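You operate a simulated robot arm through the tools that you are given. There is no shell and no other tool.

You run a simulated robot arm. Do the job below in one go: nothing can be reset, and whatever is moved stays where it is left.

Task
Scan the loaded slide again at 4800 dpi, return it to the slide tray and switch the slide scanner off.
Fine: one more scan; watch the display; after the scan slide the feed knob to Free, then open the scanner tray; shut it again; leave the dial set; switch off after the scan.

It is judged by the outcome, as a careful person would: the job done as asked, and still so three seconds after it is handed in. It fails if anything else is knocked over, pushed out of place, dropped, spilled or broken.

Robot
A 7-joint arm with a two-finger parallel gripper, fixed in place. Base frame: the origin is on the floor under the middle of its stand, x ahead of it, y to its left, z up; the work surface is at about z = 804. Units: mm, rad, N and s.
It reaches about 1247 mm from its shoulder. Its first joint turns from -2.304 to 2.304 rad. Payload 3.91 kg.
Tool frame: the origin (TCP) lies between the finger pads and is the grasp point; the fingertips stand 30 mm ahead of it; z points along the fingers, y is the line along which they close. The gripper opens to 110 mm. The fingers are 20 mm wide and 10 mm thick; the gripper's body (48 by 112 mm) begins 55 mm behind the TCP.
Orientation is that of the tool frame in the base frame, as a unit quaternion [w, x, y, z]. With the fingers straight down and closing along the base's y, the tool's x points along the base's -x, its y along +y and its z along -z.

Tools
- The arm moves only by the tool nudge_tool. Its argument "plan" is text: rows parted by semicolons, each of 7 numbers parted by spaces: the shift along the tool's x, y, z in units of 50 mm (1.0 is 50 mm), then the turn, a rotation vector about the tool's x, y, z in units of 5 degrees (1.0 is 5 degrees), then the finger opening in m, from 0 to 0.11. In form: dx dy dz ax ay az claw; .... A call has 1 to 20 rows; each row shifts and turns the commanded pose from where the row before left it, along the tool's axes as they then stand. A call with a number of a shift or a turn outside -1 to 1 is refused whole. Rows are played at 5 a second. More than 50 mm and 0.15 rad between two rows, or a gripper value outside its range, and nothing of the call is played. Where a pose cannot be reached the arm comes as near as it can. A force on the tool above 40 N (or 10 N above the force at the start of the call, whichever is more), or a blocked arm, ends the call early, and 0.2 s more pass. The fingers move at their own pace (about 108 mm/s each) and stop on an object; they squeeze with about 37 N. The grip force told is the motor's: it shows also when the fingers shut on nothing. Time passes only in rows, and 0.2 s behind the last, so rows that do not move let the fingers close. The reply holds the time, the measured pose of the TCP, the force on the tool along the base axes, the opening and the grip force, in the units named above and with some noise, with the torque about the TCP (base axes, N m) and any sound that the robot's microphone picked up.
- Cameras (640 x 400 px; columns grow to the right, rows downward): "scene" is fixed at [54.9, -643.2, 1450.4]; the picture's right is [0.88, -0.48, 0.00], its down [-0.15, -0.28, -0.95] and it looks along [0.46, 0.83, -0.32] (base axes); focal length 351 px, centre (320, 200). "wrist" rides on the gripper at [72, 17, -103] in the tool frame; the picture's right is [-0.23, 0.97, 0.00], its down [-0.76, -0.18, -0.62] and it looks along [-0.61, -0.14, 0.78] (tool axes); focal length 222 px, centre (320, 200). There is no depth. A picture from a camera that has moved, and an enlarged one, comes with that camera's place and axes in the base frame and with its lens. The place of the scene camera against the robot may be out by one fixed shift of up to 18 mm in any direction.
- grab_frame(camera): a new picture of that camera. The clock stands still meanwhile.
- enlarge(camera, box): a new picture of the part [left, top, right, bottom] of that camera's present view, enlarged. The clock stands still meanwhile.
- close_job(): hands the job in; it is judged then, once.

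Nothing tells you positions but the pictures and the camera data. Unless the task says otherwise, let go and move clear before handing in.

The tools are called after ">>>" by a JSON object that holds its "name" and its "arguments". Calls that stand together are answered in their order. nudge_tool: Moves the arm, as the interface text tells. Its arguments: {"type":"object","properties":{"plan":{"type":"string"}},"required":["plan"]} The other tools are called the same way: grab_frame (camera) takes a picture; enlarge (camera, box) takes an enlarged picture of a part of a camera's view; close_job () hands the job in.

At the start:

```text
t: 0.0
ee_pos: [661.6, 305.1, 1115.3]
tcp_rot: [0.0, 0.0, 1.0, -0.001]
force: [-0.2, 0.3, 0.1]
moment: [-0.02, -0.02, 0.01]
opening: 110.1
grip_force: 0.0
```

scene: 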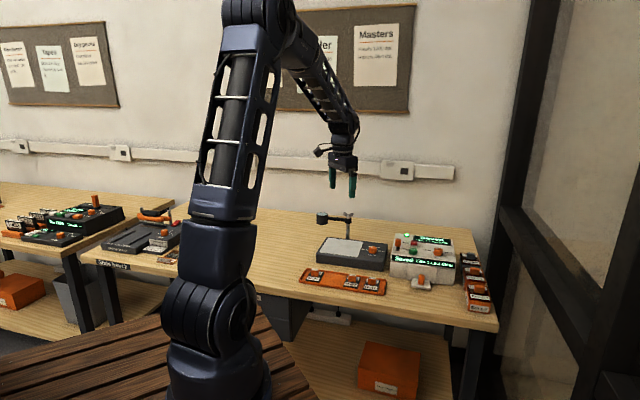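
wrist: 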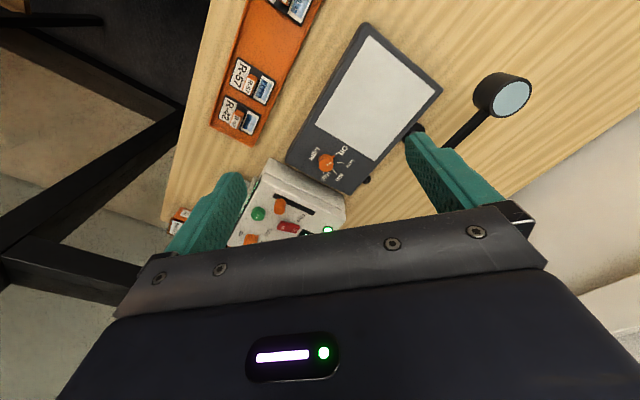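

I see a workbench with a light table, an orange slide tray, and a white slide scanner with displays and coloured controls. I will enlarge views of these first to read the labels.

>>> {"name": "enlarge", "arguments": {"camera": "scene", "box": [380, 220, 500, 320]}}

>>> {"name": "enlarge", "arguments": {"camera": "scene", "box": [290, 200, 410, 310]}}

>>> {"name": "enlarge", "arguments": {"camera": "wrist", "box": [160, 120, 400, 260]}}

>>> {"name": "enlarge", "arguments": {"camera": "scene", "box": [250, 0, 430, 120]}}

>>> {"name": "enlarge", "arguments": {"camera": "scene", "box": [0, 20, 120, 110]}}

```text
4.00 times, centred on (440, 270) of scene
camera zoom: at [54.9, -643.2, 1450.4], right [0.88, -0.48, 0.0], down [-0.15, -0.28, -0.95], along [0.46, 0.83, -0.32], focal length 1404 px, centre (-160, -80)
```

zoom: 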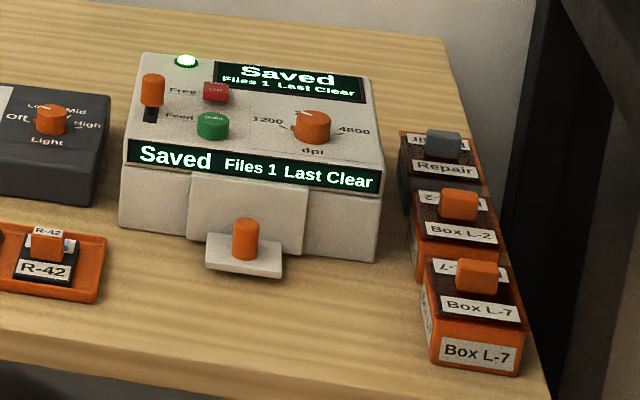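

```text
3.64 times, centred on (350, 255) of scene
camera zoom: at [54.9, -643.2, 1450.4], right [0.88, -0.48, 0.0], down [-0.15, -0.28, -0.95], along [0.46, 0.83, -0.32], focal length 1276 px, centre (211, 0)
```

zoom: 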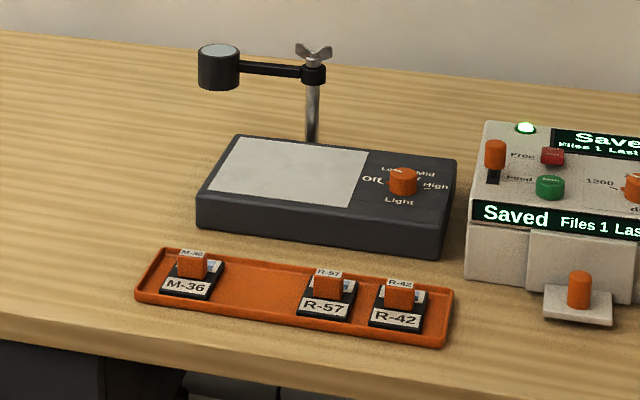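

```text
2.67 times, centred on (280, 190) of wrist
camera zoom: at [589.8, 320.6, 1219.0], right [0.23, 0.97, 0.0], down [0.76, -0.18, 0.62], along [0.61, -0.14, -0.78], focal length 592 px, centre (427, 227)
```

zoom: 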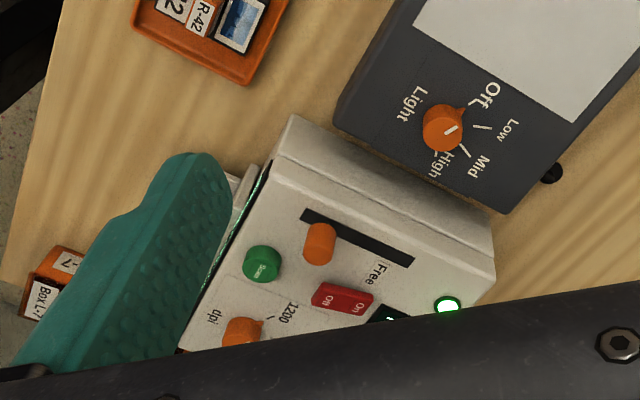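

```text
3.33 times, centred on (340, 60) of scene
camera zoom: at [54.9, -643.2, 1450.4], right [0.88, -0.48, 0.0], down [-0.15, -0.28, -0.95], along [0.46, 0.83, -0.32], focal length 1170 px, centre (253, 667)
```

zoom: 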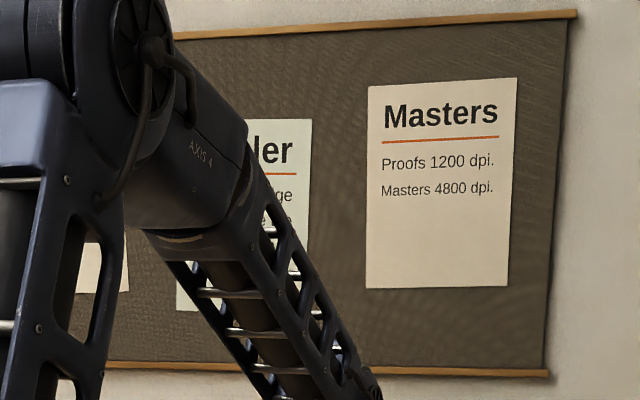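

```text
4.44 times, centred on (60, 65) of scene
camera zoom: at [54.9, -643.2, 1450.4], right [0.88, -0.48, 0.0], down [-0.15, -0.28, -0.95], along [0.46, 0.83, -0.32], focal length 1560 px, centre (1476, 800)
```

zoom: 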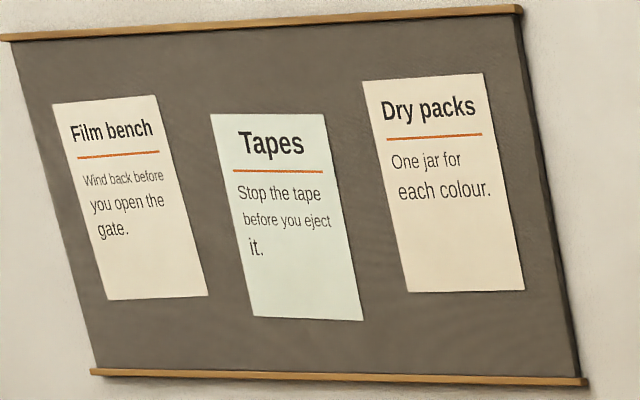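

The scanner is white, at about x 830–960, y 130–260, with a feed knob, Start button, rocker and dpi dial on top and a drawer in front. The orange slide tray is to its left with a gap between M-36 and R-57. I'll move the gripper over the scanner with the fingers closed, so I can see its controls and the hidden poster.

>>> {"name": "nudge_tool", "arguments": {"plan": "-0.72 -0.38 0 0 0 0 0.0; -0.72 -0.38 0 0 0 0 0.0; -0.72 -0.38 0 0 0 0 0.0; -0.72 -0.38 0 0 0 0 0.0; -0.72 -0.38 0 0 0 0 0.0; -0.72 -0.38 0 0 0 0 0.0; 0 0 0 0 0 0 0.0"}}

```text
t: 1.6
ee_pos: [877.1, 190.2, 1115.3]
tcp_rot: [0.0, 0.0, 1.0, 0.0]
force: [-0.9, -0.3, -0.4]
moment: [0.01, -0.02, 0.0]
opening: 0.0
grip_force: 36.7
```

The arm is now above the scanner with closed fingers. I'll take pictures from both cameras.

>>> {"name": "grab_frame", "arguments": {"camera": "wrist"}}

>>> {"name": "grab_frame", "arguments": {"camera": "scene"}}

>>> {"name": "enlarge", "arguments": {"camera": "scene", "box": [250, 0, 430, 120]}}

```text
taken
camera wrist: at [804.2, 206.3, 1218.6], right [0.23, 0.97, 0.0], down [0.76, -0.18, 0.62], along [0.61, -0.14, -0.78], focal length 222 px, centre (320, 200)
```

wrist: 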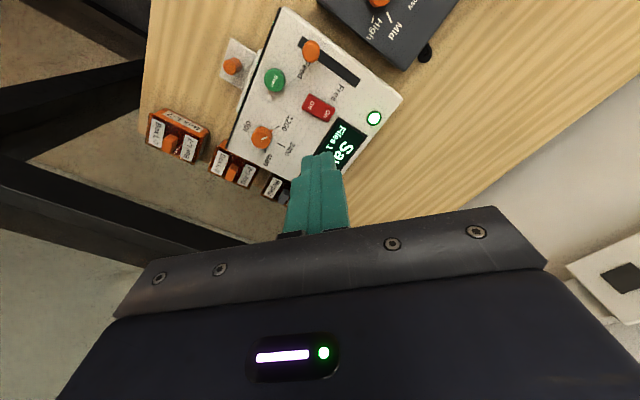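

```text
taken
```

scene: 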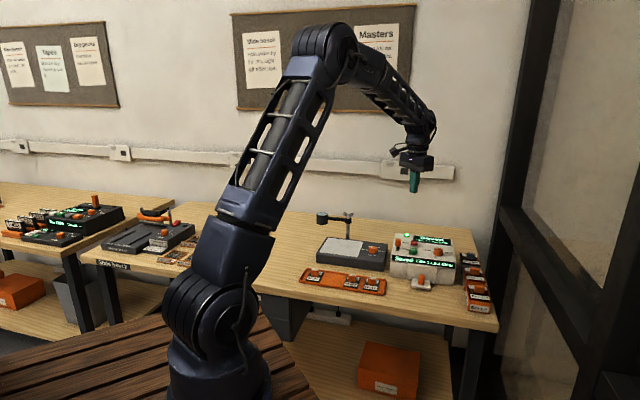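

```text
3.33 times, centred on (340, 60) of scene
camera zoom: at [54.9, -643.2, 1450.4], right [0.88, -0.48, 0.0], down [-0.15, -0.28, -0.95], along [0.46, 0.83, -0.32], focal length 1170 px, centre (253, 667)
```

zoom: 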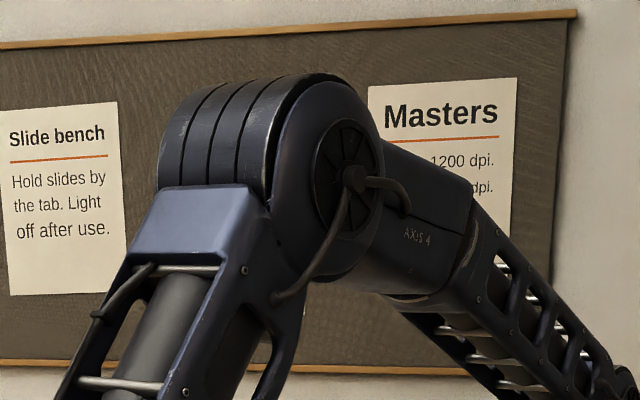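

The posters say to hold slides by the tab, and that masters are 4800 dpi. Now I'll look closely at the scanner's controls.

>>> {"name": "enlarge", "arguments": {"camera": "wrist", "box": [220, 0, 420, 125]}}

>>> {"name": "enlarge", "arguments": {"camera": "wrist", "box": [140, 80, 340, 205]}}

>>> {"name": "enlarge", "arguments": {"camera": "scene", "box": [380, 220, 476, 280]}}

```text
3.20 times, centred on (320, 62) of wrist
camera zoom: at [804.2, 206.3, 1218.6], right [0.23, 0.97, 0.0], down [0.76, -0.18, 0.62], along [0.61, -0.14, -0.78], focal length 711 px, centre (320, 640)
```

zoom: 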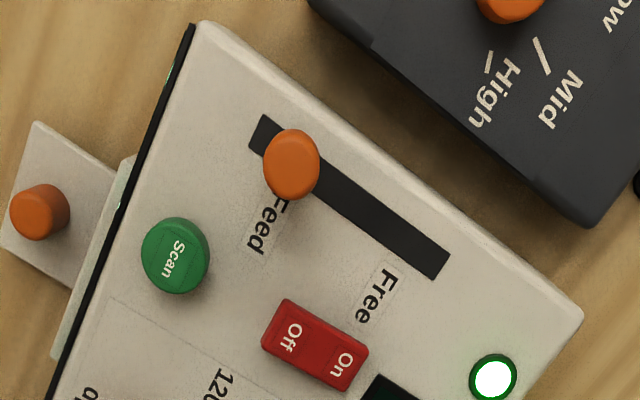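

```text
3.20 times, centred on (240, 142) of wrist
camera zoom: at [804.2, 206.3, 1218.6], right [0.23, 0.97, 0.0], down [0.76, -0.18, 0.62], along [0.61, -0.14, -0.78], focal length 711 px, centre (576, 384)
```

zoom: 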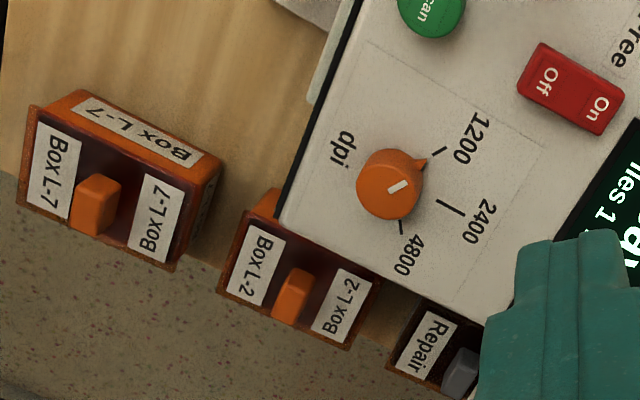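

```text
6.67 times, centred on (428, 250) of scene
camera zoom: at [54.9, -643.2, 1450.4], right [0.88, -0.48, 0.0], down [-0.15, -0.28, -0.95], along [0.46, 0.83, -0.32], focal length 2339 px, centre (-400, -133)
```

zoom: 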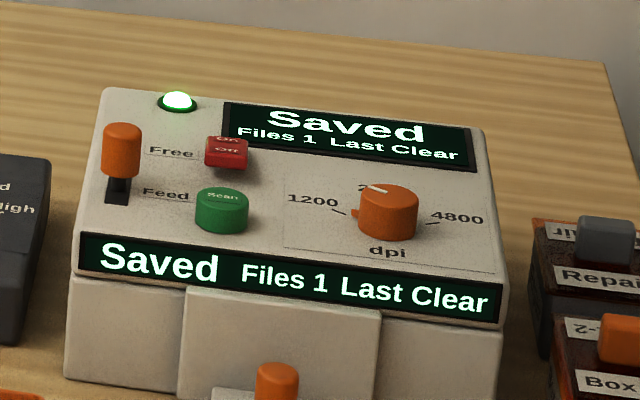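

The dial points to 1200, the feed knob is at Feed and the display reads "Saved, Files 1, Last Clear". The scanner is turned about 45°, with the dial near (919, 93) and the top at z≈885. I'll move closer above the dial to place it accurately.

>>> {"name": "nudge_tool", "arguments": {"plan": "-0.19 -0.475 0.525 0 0 0 0; -0.19 -0.475 0.525 0 0 0 0; -0.19 -0.475 0.525 0 0 0 0; -0.19 -0.475 0.525 0 0 0 0; 0 0 0 0 0 0 0"}}

>>> {"name": "grab_frame", "arguments": {"camera": "wrist"}}

>>> {"name": "enlarge", "arguments": {"camera": "wrist", "box": [220, 50, 420, 175]}}

>>> {"name": "enlarge", "arguments": {"camera": "scene", "box": [250, 0, 430, 120]}}

```text
t: 2.8
ee_pos: [916.3, 93.9, 1009.0]
tcp_rot: [0.0, -0.001, 1.0, 0.0]
force: [0.2, -0.4, 0.9]
moment: [0.0, 0.03, -0.01]
opening: 0.2
grip_force: 36.9
```

```text
taken
camera wrist: at [844.5, 109.4, 1113.2], right [0.23, 0.97, 0.0], down [0.76, -0.18, 0.62], along [0.61, -0.14, -0.78], focal length 222 px, centre (320, 200)
```

wrist: 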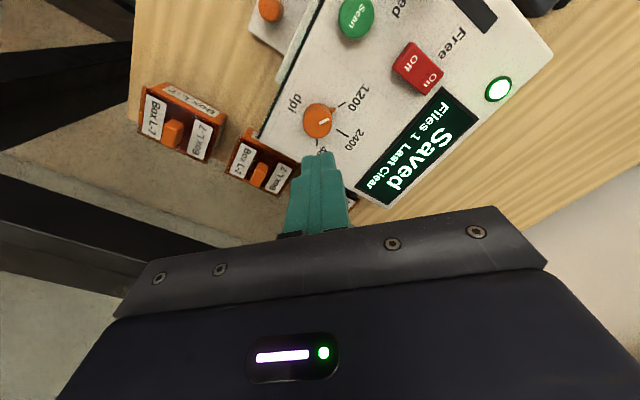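

```text
3.20 times, centred on (320, 112) of wrist
camera zoom: at [844.5, 109.4, 1113.2], right [0.23, 0.97, 0.0], down [0.76, -0.18, 0.62], along [0.61, -0.14, -0.78], focal length 711 px, centre (320, 480)
```

zoom: 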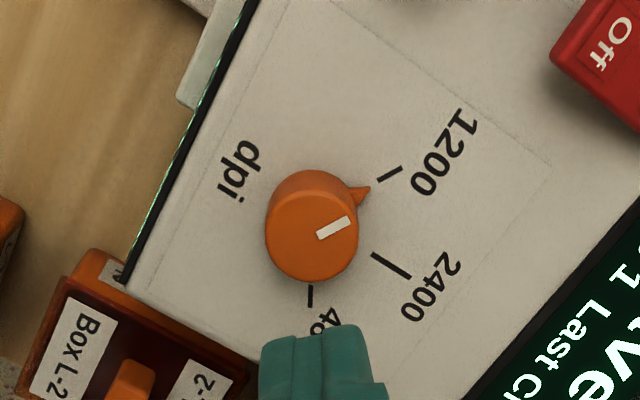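

```text
3.33 times, centred on (340, 60) of scene
camera zoom: at [54.9, -643.2, 1450.4], right [0.88, -0.48, 0.0], down [-0.15, -0.28, -0.95], along [0.46, 0.83, -0.32], focal length 1170 px, centre (253, 667)
```

zoom: 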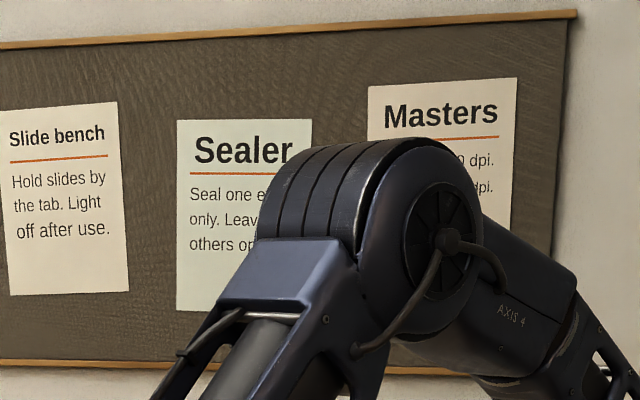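

The dial centre is near (918.5, 90), its top is at z≈900 and its pointer is at 1200. The 4800 mark is 120° clockwise from there. I'll centre on the dial, open the fingers a little and turn the wrist so that I have room for the 120° turn.

>>> {"name": "nudge_tool", "arguments": {"plan": "0 0 0 0 0 -1 0.06; 0 0 0 0 0 -1 0.06; 0 0 0 0 0 -1 0.06; 0 0 0 0 0 -1 0.06; 0 0 0 0 0 -1 0.06; 0 0 0 0 0 -1 0.06; 0 0 0 0 0 -1 0.06; 0 0 0 0 0 -1 0.06; 0 0 0 0 0 -1 0.06; 0 0 0 0 0 -1 0.06; 0 0 0 0 0 -1 0.06; 0 0 0 0 0 -1 0.06; 0 0 0 0 0 -1 0.06; 0 0 0 0 0 -1 0.06; 0 0 0 0 0 -1 0.06; 0 0 0 0 0 -1 0.06; 0 0 0 0 0 -1 0.06; 0 0 0 0 0 0 0.06; 0 0 0 0 0 0 0.06"}}

>>> {"name": "grab_frame", "arguments": {"camera": "wrist"}}

```text
t: 6.8
ee_pos: [917.3, 95.6, 1009.6]
tcp_rot: [0.001, -0.676, 0.737, -0.001]
force: [0.1, 0.3, -0.3]
moment: [0.02, 0.02, -0.01]
opening: 60.0
grip_force: 0.1
```

```text
taken
camera wrist: at [892.9, 23.6, 1113.8], right [-0.95, 0.31, 0.0], down [0.24, 0.74, 0.62], along [0.19, 0.59, -0.78], focal length 222 px, centre (320, 200)
```

wrist: 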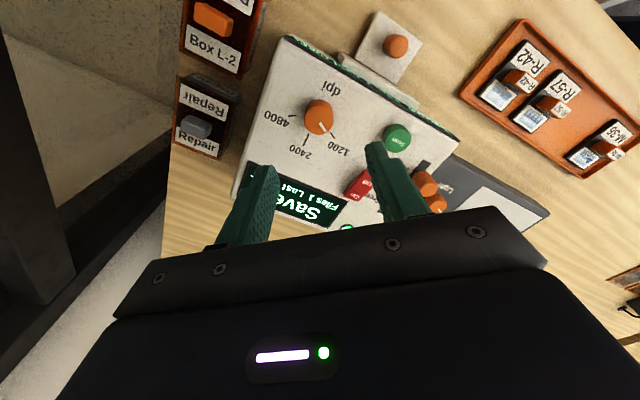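

The rotation worked and the dial is almost under the fingers. I'll zoom in to fine-tune the centring.

>>> {"name": "enlarge", "arguments": {"camera": "wrist", "box": [220, 50, 420, 175]}}

```text
3.20 times, centred on (320, 112) of wrist
camera zoom: at [892.9, 23.6, 1113.8], right [-0.95, 0.31, 0.0], down [0.24, 0.74, 0.62], along [0.19, 0.59, -0.78], focal length 711 px, centre (320, 480)
```

zoom: 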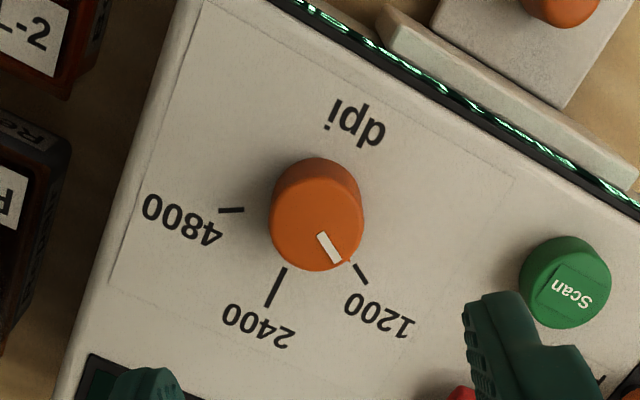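

The dial sits about 3 mm from my present axis. I'll shift, descend around it with the fingers open, and check before gripping.

>>> {"name": "nudge_tool", "arguments": {"plan": "0.017 -0.005 0.44 0 0 0 0.06; 0.017 -0.005 0.44 0 0 0 0.06; 0.017 -0.005 0.44 0 0 0 0.06; 0.017 -0.005 0.40 0 0 0 0.06; 0 0 0 0 0 0 0.06; 0 0 0 0 0 0 0.06"}}

>>> {"name": "grab_frame", "arguments": {"camera": "wrist"}}

>>> {"name": "enlarge", "arguments": {"camera": "scene", "box": [380, 200, 476, 280]}}

```text
t: 8.2
ee_pos: [916.4, 92.5, 924.0]
tcp_rot: [0.0, -0.676, 0.737, -0.001]
force: [0.1, -0.7, 0.5]
moment: [-0.02, -0.01, -0.01]
opening: 60.3
grip_force: 0.1
```

```text
taken
camera wrist: at [892.6, 21.2, 1027.5], right [-0.95, 0.31, 0.0], down [0.24, 0.74, 0.62], along [0.19, 0.59, -0.78], focal length 222 px, centre (320, 200)
```

wrist: 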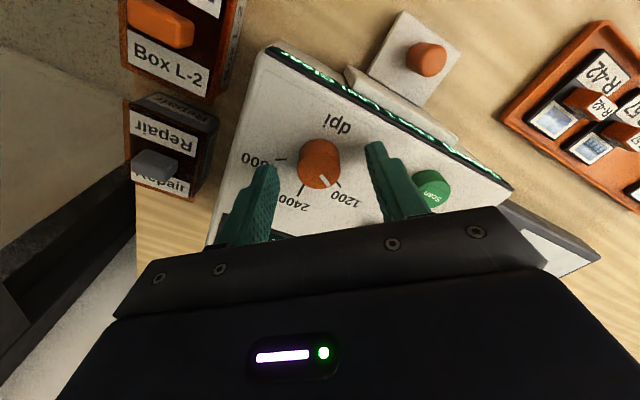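

```text
5.00 times, centred on (428, 240) of scene
camera zoom: at [54.9, -643.2, 1450.4], right [0.88, -0.48, 0.0], down [-0.15, -0.28, -0.95], along [0.46, 0.83, -0.32], focal length 1754 px, centre (-220, 0)
```

zoom: 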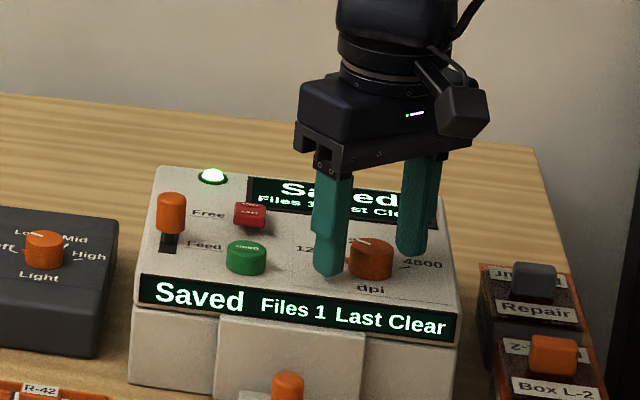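

The fingers stand either side of the dial. I'll zoom in on the dial to confirm it lies on the closing line.

>>> {"name": "enlarge", "arguments": {"camera": "wrist", "box": [220, 100, 420, 225]}}

```text
3.20 times, centred on (320, 162) of wrist
camera zoom: at [892.6, 21.2, 1027.5], right [-0.95, 0.31, 0.0], down [0.24, 0.74, 0.62], along [0.19, 0.59, -0.78], focal length 711 px, centre (320, 320)
```

zoom: 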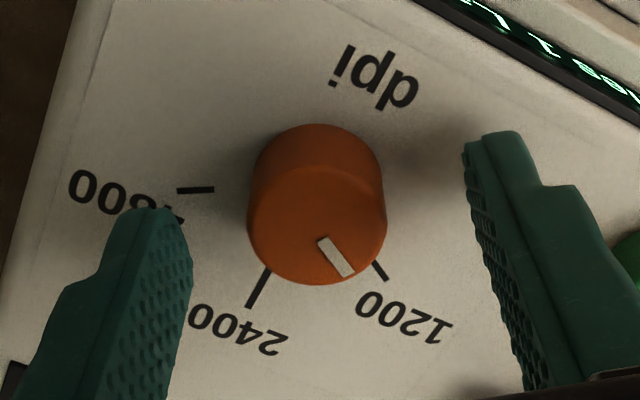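

The dial is nicely centred between the pads, within 2 mm. I'll close the fingers on it.

>>> {"name": "nudge_tool", "arguments": {"plan": "0.03 0 0 0 0 0 0.06; 0 0 0 0 0 0 0.04; 0 0 0 0 0 0 0.015; 0 0 0 0 0 0 0.015; 0 0 0 0 0 0 0.015"}}

```text
t: 9.4
ee_pos: [917.2, 90.6, 924.6]
tcp_rot: [0.0, -0.676, 0.737, 0.0]
force: [-2.4, -0.4, 0.0]
moment: [0.01, 0.06, -0.03]
opening: 27.4
grip_force: 45.0
```

I have the dial at 27.4 mm with little side force. I'll turn it clockwise from above by the first 60° and check the moment.

>>> {"name": "nudge_tool", "arguments": {"plan": "0 0 0 0 0 1 0.015; 0 0 0 0 0 1 0.015; 0 0 0 0 0 1 0.015; 0 0 0 0 0 1 0.015; 0 0 0 0 0 1 0.015; 0 0 0 0 0 1 0.015; 0 0 0 0 0 1 0.015; 0 0 0 0 0 1 0.015; 0 0 0 0 0 1 0.015; 0 0 0 0 0 1 0.015; 0 0 0 0 0 1 0.015; 0 0 0 0 0 1 0.015; 0 0 0 0 0 0 0.015"}}

>>> {"name": "enlarge", "arguments": {"camera": "wrist", "box": [220, 80, 420, 205]}}

>>> {"name": "enlarge", "arguments": {"camera": "scene", "box": [380, 220, 476, 280]}}

```text
t: 12.2
ee_pos: [916.5, 91.3, 923.6]
tcp_rot: [0.0, -0.216, 0.976, 0.0]
force: [-27.1, 8.8, -12.4]
moment: [0.06, 0.89, 0.04]
opening: 27.3
grip_force: 45.0
```

```text
3.20 times, centred on (320, 142) of wrist
camera zoom: at [843.3, 75.0, 1027.9], right [-0.21, 0.98, 0.0], down [0.77, 0.16, 0.62], along [0.61, 0.13, -0.78], focal length 711 px, centre (320, 384)
```

zoom: 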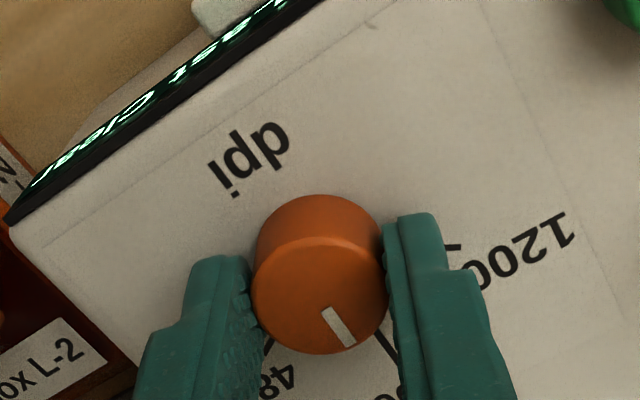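

```text
6.67 times, centred on (428, 250) of scene
camera zoom: at [54.9, -643.2, 1450.4], right [0.88, -0.48, 0.0], down [-0.15, -0.28, -0.95], along [0.46, 0.83, -0.32], focal length 2339 px, centre (-400, -133)
```

zoom: 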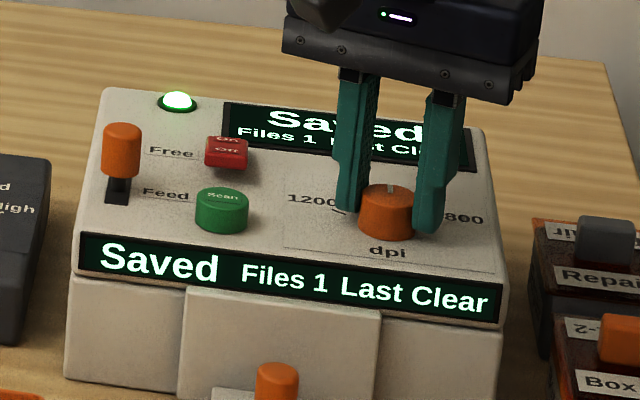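

The dial has followed 60° and points to 2400, but side force has built up (27 N). I'll shift a millimetre in the direction of the force to relieve it.

>>> {"name": "nudge_tool", "arguments": {"plan": "0.015 0.014 0 0 0 0 0.015; 0 0 0 0 0 0 0.015"}}

```text
t: 12.8
ee_pos: [915.6, 91.3, 923.8]
tcp_rot: [0.0, -0.217, 0.976, 0.0]
force: [-16.1, 8.5, -17.3]
moment: [0.31, 0.32, 0.04]
opening: 27.2
grip_force: 44.9
```

The force dropped. I'll relieve it a bit more, including the upward pull.

>>> {"name": "nudge_tool", "arguments": {"plan": "0.018 0.016 0.012 0 0 0 0.015; 0 0 0.008 0 0 0 0.015; 0 0 0 0 0 0 0.015"}}

```text
t: 13.6
ee_pos: [914.7, 91.2, 925.7]
tcp_rot: [0.002, -0.217, 0.976, 0.0]
force: [11.8, 9.9, -9.1]
moment: [0.45, -0.68, 0.01]
opening: 27.2
grip_force: 45.2
```

The forces show the dial was gripped about 2 mm off-axis. I'll let go, shift 2 mm, grip again and see whether the force stays low.

>>> {"name": "nudge_tool", "arguments": {"plan": "0 0 0 0 0 0 0.045; 0 0 0 0 0 0 0.045; -0.042 0 0 0 0 0 0.045; 0 0 0 0 0 0 0.045; 0 0 0 0 0 0 0.015; 0 0 0 0 0 0 0.015; 0 0 0 0 0 0 0.015"}}

```text
t: 15.2
ee_pos: [916.5, 91.2, 923.6]
tcp_rot: [0.0, -0.216, 0.976, 0.0]
force: [2.3, -4.9, 1.3]
moment: [-0.16, -0.01, -0.02]
opening: 27.5
grip_force: 44.6
```

The force is low again after the re-grip. I'll turn the dial the next 30°.

>>> {"name": "nudge_tool", "arguments": {"plan": "0 0 0 0 0 1 0.015; 0 0 0 0 0 1 0.015; 0 0 0 0 0 1 0.015; 0 0 0 0 0 1 0.015; 0 0 0 0 0 1 0.015; 0 0 0 0 0 1 0.015; 0 0 0 0 0 0 0.015"}}

```text
t: 16.8
ee_pos: [916.2, 91.4, 924.5]
tcp_rot: [0.0, 0.045, 0.999, 0.0]
force: [-0.5, -14.9, 2.0]
moment: [-0.45, -0.25, -0.03]
opening: 27.4
grip_force: 44.8
```

Forces are fine (15 N). I'll turn the last 30° to 4800.

>>> {"name": "nudge_tool", "arguments": {"plan": "0 0 0 0 0 1 0.015; 0 0 0 0 0 1 0.015; 0 0 0 0 0 1 0.015; 0 0 0 0 0 1 0.015; 0 0 0 0 0 1 0.015; 0 0 0 0 0 1 0.015; 0 0 0 0 0 0 0.015"}}

>>> {"name": "enlarge", "arguments": {"camera": "wrist", "box": [220, 80, 420, 205]}}

>>> {"name": "enlarge", "arguments": {"camera": "scene", "box": [380, 220, 476, 280]}}

```text
t: 18.4
ee_pos: [917.9, 91.2, 923.6]
tcp_rot: [0.0, 0.301, 0.954, -0.001]
force: [-9.7, -20.5, 3.1]
moment: [-0.63, 0.31, 0.03]
opening: 26.9
grip_force: 45.3
```

```text
3.20 times, centred on (320, 142) of wrist
camera zoom: at [866.9, 145.5, 1027.2], right [0.75, 0.67, 0.0], down [0.52, -0.58, 0.62], along [0.42, -0.46, -0.78], focal length 711 px, centre (320, 384)
```

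zoom: 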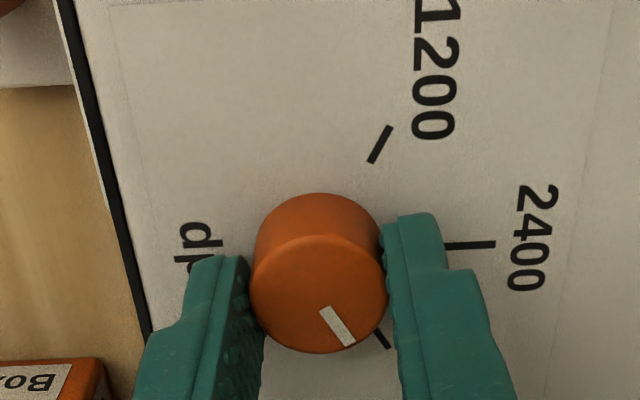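

```text
6.67 times, centred on (428, 250) of scene
camera zoom: at [54.9, -643.2, 1450.4], right [0.88, -0.48, 0.0], down [-0.15, -0.28, -0.95], along [0.46, 0.83, -0.32], focal length 2339 px, centre (-400, -133)
```

zoom: 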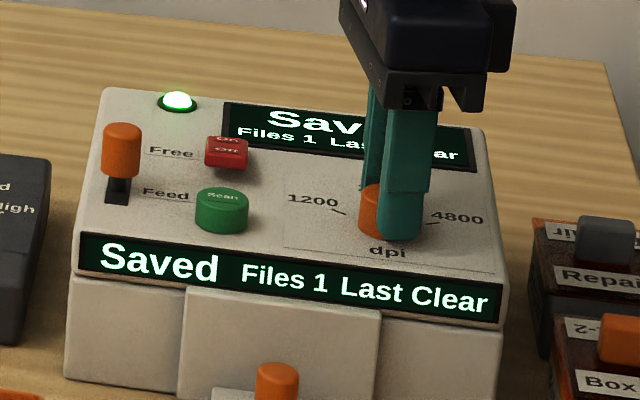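

The stripe now points towards the 4800 mark. I'll release, rise and check the pointer.

>>> {"name": "nudge_tool", "arguments": {"plan": "0 0 0 0 0 0 0.05; 0 0 0 0 0 0 0.05; 0 0 -0.5 0 0 0 0.05; 0 0 -0.7 0 0 0 0.05; 0 0 -0.7 0 0 0 0.05; 0 0 0 0 0 0 0.0; 0 0 0 0 0 0 0.0"}}

>>> {"name": "enlarge", "arguments": {"camera": "wrist", "box": [220, 50, 420, 175]}}

>>> {"name": "grab_frame", "arguments": {"camera": "wrist"}}

>>> {"name": "enlarge", "arguments": {"camera": "scene", "box": [380, 220, 476, 280]}}

```text
t: 20.0
ee_pos: [916.3, 91.7, 1017.0]
tcp_rot: [0.001, 0.301, 0.954, 0.0]
force: [-0.3, 1.3, -0.4]
moment: [0.0, -0.02, 0.01]
opening: 0.0
grip_force: 37.3
```

```text
3.20 times, centred on (320, 112) of wrist
camera zoom: at [866.9, 146.1, 1121.9], right [0.74, 0.67, 0.0], down [0.52, -0.58, 0.62], along [0.42, -0.46, -0.78], focal length 711 px, centre (320, 480)
```

zoom: 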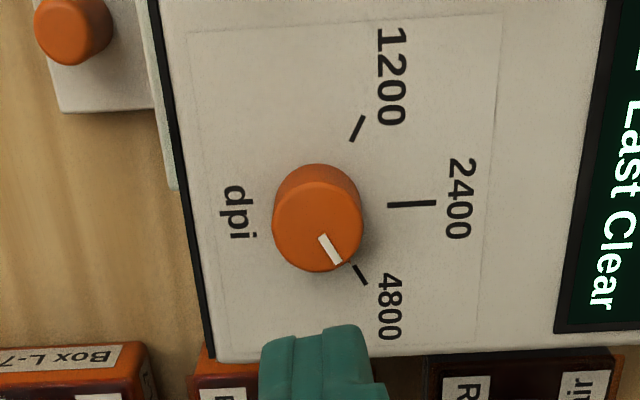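

```text
taken
camera wrist: at [866.9, 146.1, 1121.9], right [0.74, 0.67, 0.0], down [0.52, -0.58, 0.62], along [0.42, -0.46, -0.78], focal length 222 px, centre (320, 200)
```

wrist: 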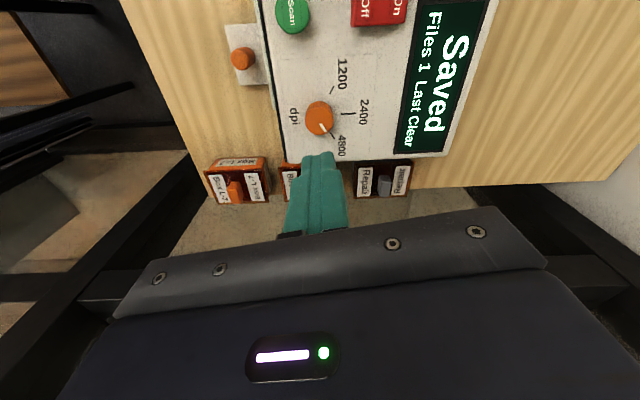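

```text
6.67 times, centred on (428, 250) of scene
camera zoom: at [54.9, -643.2, 1450.4], right [0.88, -0.48, 0.0], down [-0.15, -0.28, -0.95], along [0.46, 0.83, -0.32], focal length 2339 px, centre (-400, -133)
```

zoom: 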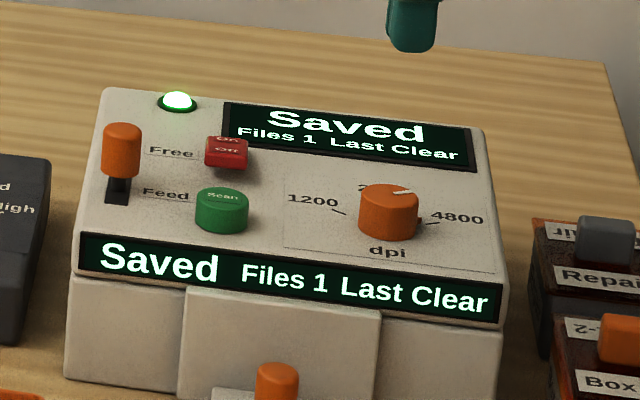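

The dial is set to 4800. Next is the green Scan button at about (848, 136). I'll move over it with closed fingers, at a safe height, and check the alignment.

>>> {"name": "nudge_tool", "arguments": {"plan": "0.542 -0.02 0 0 0 0 0; 0.542 -0.02 0 0 0 0 0; 0.542 -0.02 0 0 0 0 0; 0 0 0 0 0 0.95 0; 0 0 0 0 0 0.95 0; 0 0 0 0 0 0 0; 0 0 0 0 0 0 0"}}

>>> {"name": "grab_frame", "arguments": {"camera": "wrist"}}

>>> {"name": "enlarge", "arguments": {"camera": "wrist", "box": [220, 50, 420, 175]}}

```text
t: 21.6
ee_pos: [847.8, 135.6, 1017.8]
tcp_rot: [0.0, 0.379, 0.926, 0.0]
force: [0.2, 0.3, -0.6]
moment: [0.03, 0.02, 0.01]
opening: 0.1
grip_force: 37.1
```

```text
taken
camera wrist: at [808.4, 197.4, 1122.0], right [0.84, 0.53, 0.0], down [0.42, -0.66, 0.62], along [0.33, -0.53, -0.78], focal length 222 px, centre (320, 200)
```

wrist: 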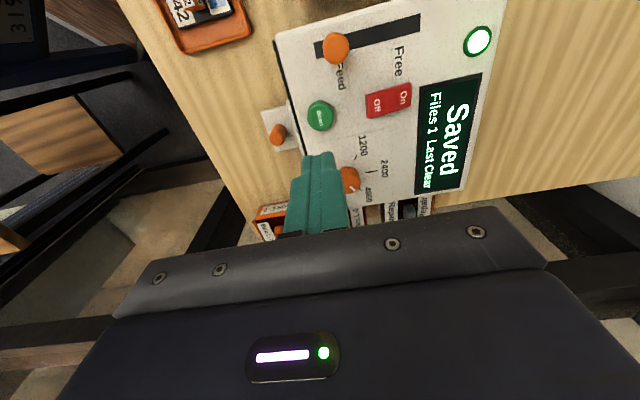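

```text
3.20 times, centred on (320, 112) of wrist
camera zoom: at [808.4, 197.4, 1122.0], right [0.84, 0.53, 0.0], down [0.42, -0.66, 0.62], along [0.33, -0.53, -0.78], focal length 711 px, centre (320, 480)
```

zoom: 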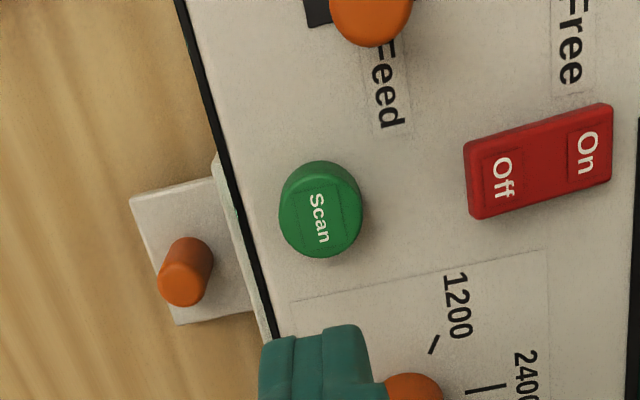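

I'm right over the Scan button. I'll come down to just above it.

>>> {"name": "nudge_tool", "arguments": {"plan": "0 0 0.6 0 0 0 0; 0 0 0.6 0 0 0 0; 0 0 0.46 0 0 0 0; 0 0 0 0 0 0 0; 0 0 0 0 0 0 0"}}

>>> {"name": "enlarge", "arguments": {"camera": "scene", "box": [380, 220, 476, 280]}}

```text
t: 22.8
ee_pos: [847.3, 136.6, 936.1]
tcp_rot: [0.0, 0.379, 0.925, 0.0]
force: [-0.6, 0.2, -0.2]
moment: [-0.01, 0.0, 0.01]
opening: 0.2
grip_force: 36.9
```

```text
6.67 times, centred on (428, 250) of scene
camera zoom: at [54.9, -643.2, 1450.4], right [0.88, -0.48, 0.0], down [-0.15, -0.28, -0.95], along [0.46, 0.83, -0.32], focal length 2339 px, centre (-400, -133)
```

zoom: 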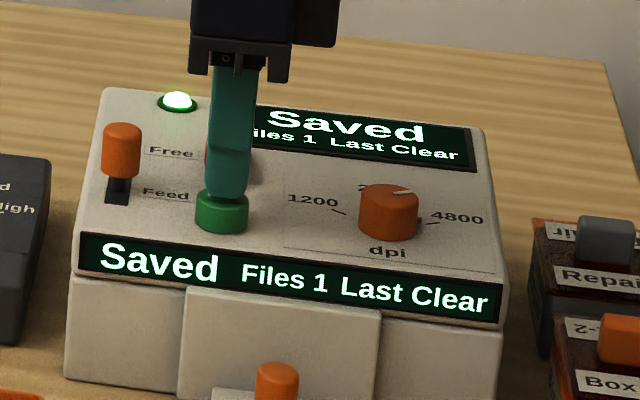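

The tip is just above the Scan button and the display is still visible. I'll press down in small steps.

>>> {"name": "nudge_tool", "arguments": {"plan": "0 0 0.04 0 0 0 0; 0 0 0.04 0 0 0 0; 0 0 0.04 0 0 0 0"}}

```text
t: 23.6
ee_pos: [848.0, 137.2, 930.6]
tcp_rot: [0.0, 0.378, 0.926, 0.0]
force: [-0.1, 1.0, 1.8]
moment: [-0.03, -0.03, -0.03]
opening: 0.1
grip_force: 37.2
```

>>> {"name": "nudge_tool", "arguments": {"plan": "0 0 0.03 0 0 0 0; 0 0 0.03 0 0 0 0"}}

>>> {"name": "enlarge", "arguments": {"camera": "scene", "box": [380, 220, 476, 280]}}

```text
t: 24.2
ee_pos: [847.8, 136.5, 927.4]
tcp_rot: [0.001, 0.379, 0.925, 0.001]
force: [-3.6, 3.2, 10.0]
moment: [0.07, 0.09, 0.0]
opening: 0.0
grip_force: 36.7
heard: click
```

```text
6.67 times, centred on (428, 250) of scene
camera zoom: at [54.9, -643.2, 1450.4], right [0.88, -0.48, 0.0], down [-0.15, -0.28, -0.95], along [0.46, 0.83, -0.32], focal length 2339 px, centre (-400, -133)
```

zoom: 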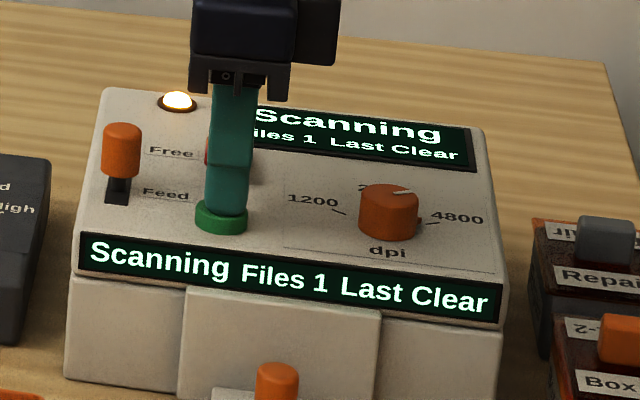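

I heard the click, and the display reads "Scanning" with an amber light. I'll lift off the button and wait clear of the scanner.

>>> {"name": "nudge_tool", "arguments": {"plan": "0 0 -0.3 0 0 0 0; 0 0 -0.6 0 0 0 0; 0 0 -0.6 0 0 0 0; 0 0 0 0 0 0 0; 0 0 0 0 0 0 0"}}

>>> {"name": "enlarge", "arguments": {"camera": "scene", "box": [380, 220, 476, 280]}}

>>> {"name": "enlarge", "arguments": {"camera": "scene", "box": [300, 255, 460, 315]}}

>>> {"name": "enlarge", "arguments": {"camera": "wrist", "box": [140, 0, 340, 125]}}

```text
t: 25.4
ee_pos: [847.7, 135.7, 1001.7]
tcp_rot: [0.0, 0.379, 0.925, -0.001]
force: [0.0, -0.1, -0.8]
moment: [0.01, -0.01, -0.05]
opening: 0.0
grip_force: 36.6
```

```text
6.67 times, centred on (428, 250) of scene
camera zoom: at [54.9, -643.2, 1450.4], right [0.88, -0.48, 0.0], down [-0.15, -0.28, -0.95], along [0.46, 0.83, -0.32], focal length 2339 px, centre (-400, -133)
```

zoom: 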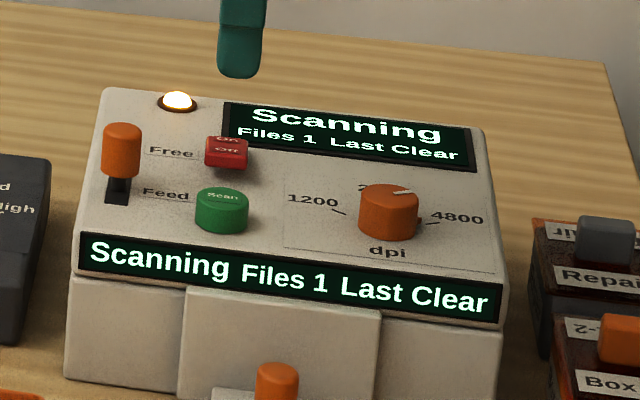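

```text
4.00 times, centred on (380, 285) of scene
camera zoom: at [54.9, -643.2, 1450.4], right [0.88, -0.48, 0.0], down [-0.15, -0.28, -0.95], along [0.46, 0.83, -0.32], focal length 1404 px, centre (80, -140)
```

zoom: 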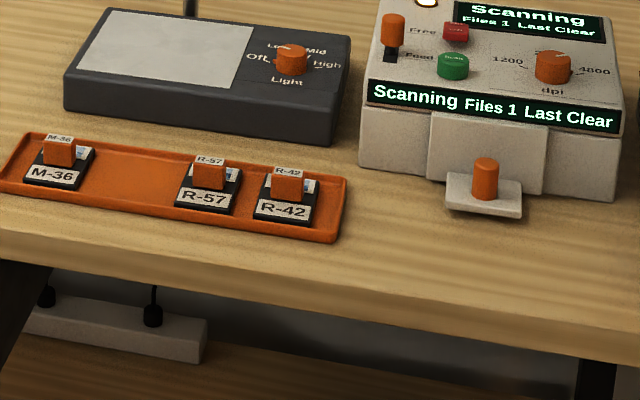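

```text
3.20 times, centred on (240, 62) of wrist
camera zoom: at [808.4, 198.5, 1105.5], right [0.84, 0.54, 0.0], down [0.42, -0.66, 0.62], along [0.33, -0.53, -0.78], focal length 711 px, centre (576, 640)
```

zoom: 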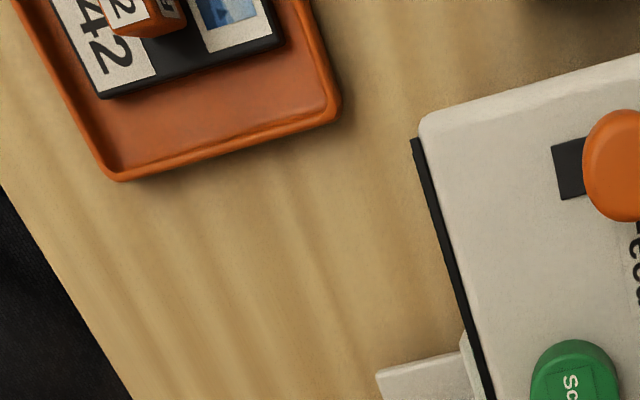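

The scan is still running. In the meantime I'll move above the feed knob without touching it, and measure its place.

>>> {"name": "nudge_tool", "arguments": {"plan": "0.35 0.166 0 0 0 0 0; 0.35 0.166 0 0 0 0 0; 0.345 0.166 0 0 0 0 0; 0 0 0 0 0 0 0; 0 0 0 0 0 0 0"}}

>>> {"name": "grab_frame", "arguments": {"camera": "wrist"}}

>>> {"name": "enlarge", "arguments": {"camera": "wrist", "box": [220, 50, 420, 175]}}

>>> {"name": "enlarge", "arguments": {"camera": "scene", "box": [380, 220, 476, 280]}}

```text
t: 26.6
ee_pos: [828.5, 190.8, 1002.0]
tcp_rot: [0.0, 0.379, 0.925, 0.0]
force: [0.1, -0.6, -0.1]
moment: [0.01, 0.0, 0.02]
opening: 0.0
grip_force: 36.9
```

```text
taken
camera wrist: at [789.2, 251.8, 1105.2], right [0.84, 0.54, 0.0], down [0.42, -0.66, 0.62], along [0.33, -0.53, -0.78], focal length 222 px, centre (320, 200)
```

wrist: 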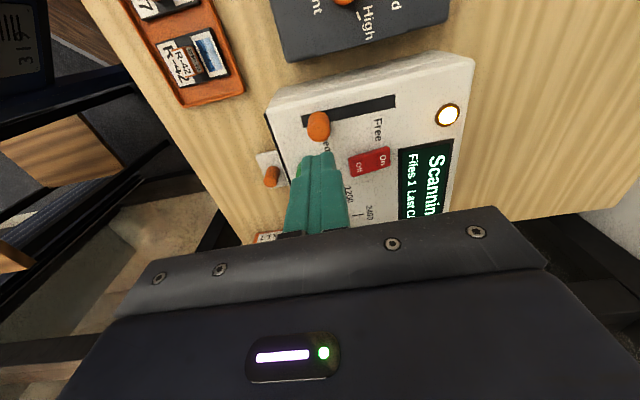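

```text
3.20 times, centred on (320, 112) of wrist
camera zoom: at [789.2, 251.8, 1105.2], right [0.84, 0.54, 0.0], down [0.42, -0.66, 0.62], along [0.33, -0.53, -0.78], focal length 711 px, centre (320, 480)
```

zoom: 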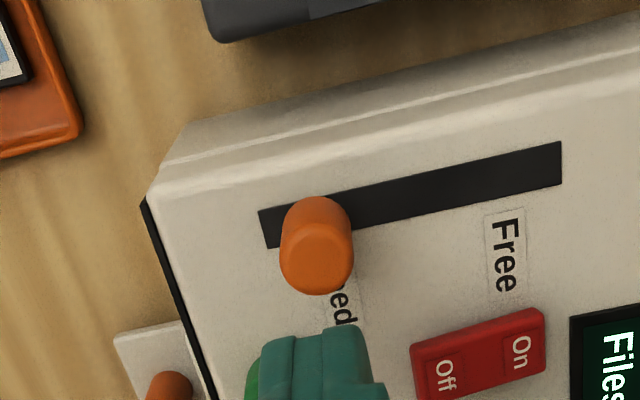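

```text
6.67 times, centred on (428, 250) of scene
camera zoom: at [54.9, -643.2, 1450.4], right [0.88, -0.48, 0.0], down [-0.15, -0.28, -0.95], along [0.46, 0.83, -0.32], focal length 2339 px, centre (-400, -133)
```

zoom: 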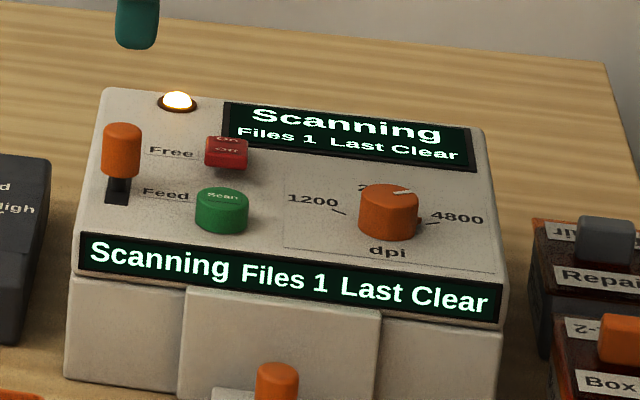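

The feed knob is a tall peg (top at z≈928) at about (826, 191). The scan is still going, so I'll wait and keep watching the display.

>>> {"name": "nudge_tool", "arguments": {"plan": "0 0 0 0 0 0 0.0; 0 0 0 0 0 0 0.0; 0 0 0 0 0 0 0.0; 0 0 0 0 0 0 0.0; 0 0 0 0 0 0 0.0; 0 0 0 0 0 0 0.0; 0 0 0 0 0 0 0.0; 0 0 0 0 0 0 0.0; 0 0 0 0 0 0 0.0; 0 0 0 0 0 0 0.0"}}

>>> {"name": "enlarge", "arguments": {"camera": "scene", "box": [380, 220, 476, 280]}}

```text
t: 28.8
ee_pos: [829.1, 189.7, 1001.0]
tcp_rot: [0.0, 0.379, 0.925, 0.0]
force: [1.1, -0.7, -0.7]
moment: [0.02, -0.04, 0.01]
opening: 0.0
grip_force: 36.4
```

```text
6.67 times, centred on (428, 250) of scene
camera zoom: at [54.9, -643.2, 1450.4], right [0.88, -0.48, 0.0], down [-0.15, -0.28, -0.95], along [0.46, 0.83, -0.32], focal length 2339 px, centre (-400, -133)
```

zoom: 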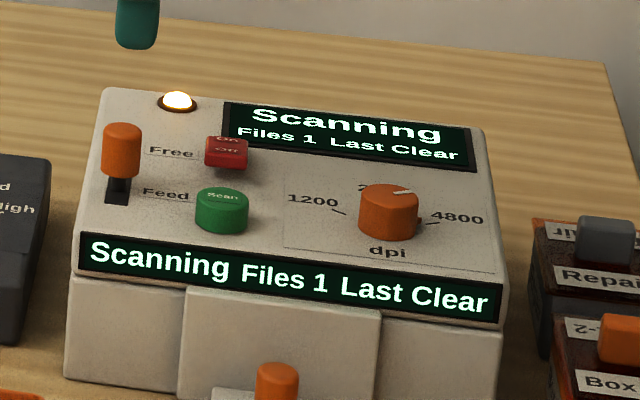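

Still scanning, so I'll wait longer.

>>> {"name": "nudge_tool", "arguments": {"plan": "0 0 0 0 0 0 0.0; 0 0 0 0 0 0 0.0; 0 0 0 0 0 0 0.0; 0 0 0 0 0 0 0.0; 0 0 0 0 0 0 0.0; 0 0 0 0 0 0 0.0; 0 0 0 0 0 0 0.0; 0 0 0 0 0 0 0.0; 0 0 0 0 0 0 0.0; 0 0 0 0 0 0 0.0; 0 0 0 0 0 0 0.0; 0 0 0 0 0 0 0.0; 0 0 0 0 0 0 0.0; 0 0 0 0 0 0 0.0; 0 0 0 0 0 0 0.0; 0 0 0 0 0 0 0.0; 0 0 0 0 0 0 0.0; 0 0 0 0 0 0 0.0; 0 0 0 0 0 0 0.0; 0 0 0 0 0 0 0.0"}}

>>> {"name": "enlarge", "arguments": {"camera": "scene", "box": [380, 220, 476, 280]}}

```text
t: 33.0
ee_pos: [827.9, 189.7, 1001.3]
tcp_rot: [0.001, 0.379, 0.925, -0.001]
force: [-0.1, -0.1, 0.0]
moment: [-0.02, 0.01, -0.02]
opening: 0.0
grip_force: 37.2
```

```text
6.67 times, centred on (428, 250) of scene
camera zoom: at [54.9, -643.2, 1450.4], right [0.88, -0.48, 0.0], down [-0.15, -0.28, -0.95], along [0.46, 0.83, -0.32], focal length 2339 px, centre (-400, -133)
```

zoom: 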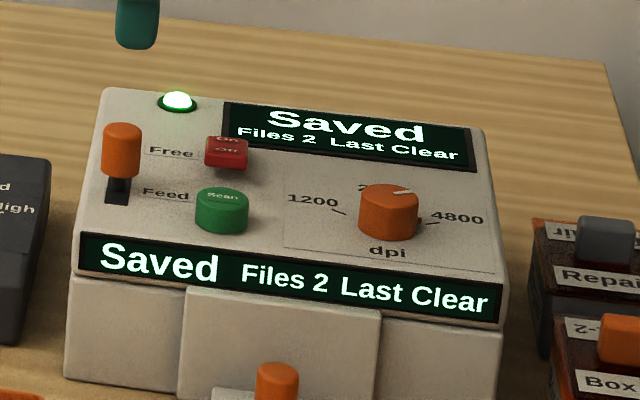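

The display says "Saved, Files 2, Last Clear", so the scan is done. Now I'll go down around the feed knob with open fingers.

>>> {"name": "nudge_tool", "arguments": {"plan": "0.06 0 0 0 0 0 0.055; 0 0 0 0 0 0 0.055; 0 0 0.5 0 0 0 0.055; 0 0 0.5 0 0 0 0.055; 0 0 0.46 0 0 0 0.055; 0 0 0 0 0 0 0.055; 0 0 0 0 0 0 0.055"}}

>>> {"name": "enlarge", "arguments": {"camera": "wrist", "box": [220, 100, 420, 225]}}

>>> {"name": "enlarge", "arguments": {"camera": "scene", "box": [360, 210, 472, 280]}}

```text
t: 34.6
ee_pos: [825.8, 192.5, 927.7]
tcp_rot: [0.0, 0.378, 0.926, 0.0]
force: [0.6, 0.0, 0.0]
moment: [0.03, -0.01, -0.02]
opening: 55.1
grip_force: 0.0
```

```text
3.20 times, centred on (320, 162) of wrist
camera zoom: at [786.6, 254.8, 1031.2], right [0.84, 0.54, 0.0], down [0.42, -0.66, 0.62], along [0.33, -0.53, -0.78], focal length 711 px, centre (320, 320)
```

zoom: 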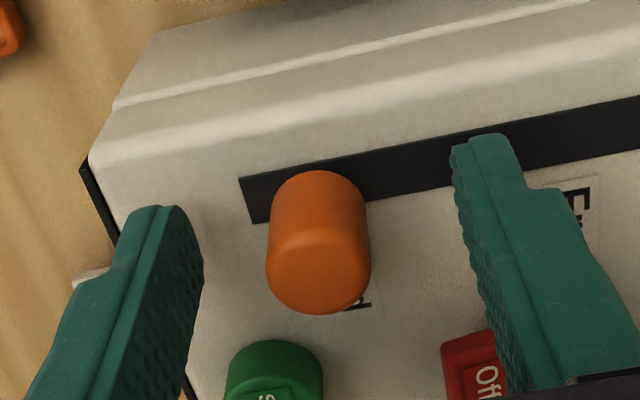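

```text
5.71 times, centred on (416, 245) of scene
camera zoom: at [54.9, -643.2, 1450.4], right [0.88, -0.48, 0.0], down [-0.15, -0.28, -0.95], along [0.46, 0.83, -0.32], focal length 2005 px, centre (-229, -57)
```

zoom: 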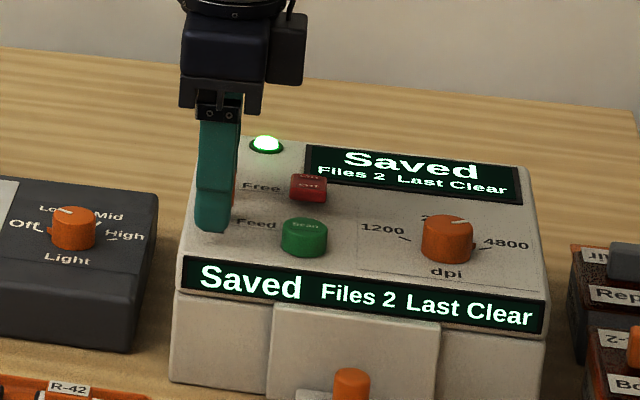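

The knob stands midway between the fingers, so I'll grip it.

>>> {"name": "nudge_tool", "arguments": {"plan": "0 0 0 0 0 0 0.035; 0 0 0 0 0 0 0.012; 0 0 0 0 0 0 0.012; 0 0 0 0 0 0 0.012"}}

```text
t: 35.6
ee_pos: [826.9, 193.3, 927.5]
tcp_rot: [0.0, 0.378, 0.926, 0.001]
force: [-0.6, -1.2, 0.0]
moment: [0.03, -0.01, 0.03]
opening: 18.3
grip_force: 44.9
```

Gripped at 18.3 mm. Next I'll slide it along the slot towards Free in small steps.

>>> {"name": "nudge_tool", "arguments": {"plan": "0 0.1 0 0 0 0 0.012; 0 0.12 0 0 0 0 0.012; 0 0.12 0 0 0 0 0.012; 0 0.12 0 0 0 0 0.012; 0 0.12 0 0 0 0 0.012; 0 0 0 0 0 0 0.012"}}

>>> {"name": "enlarge", "arguments": {"camera": "scene", "box": [360, 210, 472, 280]}}

>>> {"name": "enlarge", "arguments": {"camera": "wrist", "box": [220, 100, 420, 225]}}

```text
t: 37.0
ee_pos: [846.1, 212.8, 927.2]
tcp_rot: [0.0, 0.379, 0.925, 0.0]
force: [0.9, -1.9, -3.0]
moment: [-0.08, -0.06, -0.01]
opening: 18.3
grip_force: 45.2
```

```text
5.71 times, centred on (416, 245) of scene
camera zoom: at [54.9, -643.2, 1450.4], right [0.88, -0.48, 0.0], down [-0.15, -0.28, -0.95], along [0.46, 0.83, -0.32], focal length 2005 px, centre (-229, -57)
```

zoom: 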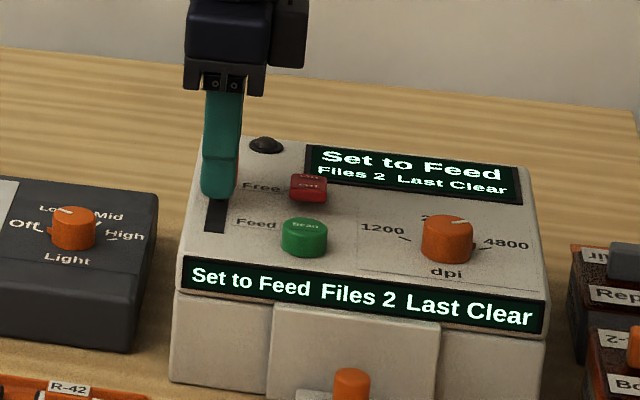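

```text
3.20 times, centred on (320, 162) of wrist
camera zoom: at [806.5, 274.8, 1031.3], right [0.84, 0.54, 0.0], down [0.42, -0.66, 0.62], along [0.33, -0.53, -0.78], focal length 711 px, centre (320, 320)
```

zoom: 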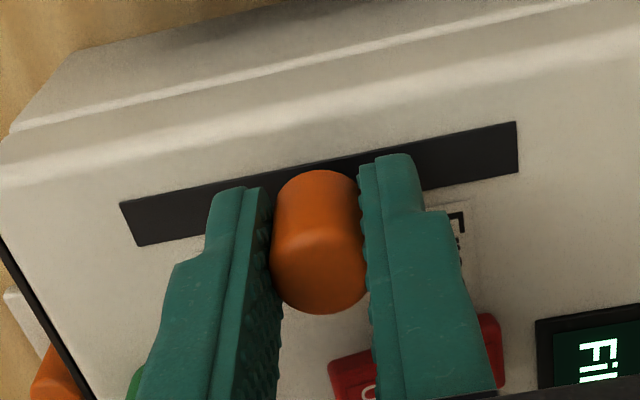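

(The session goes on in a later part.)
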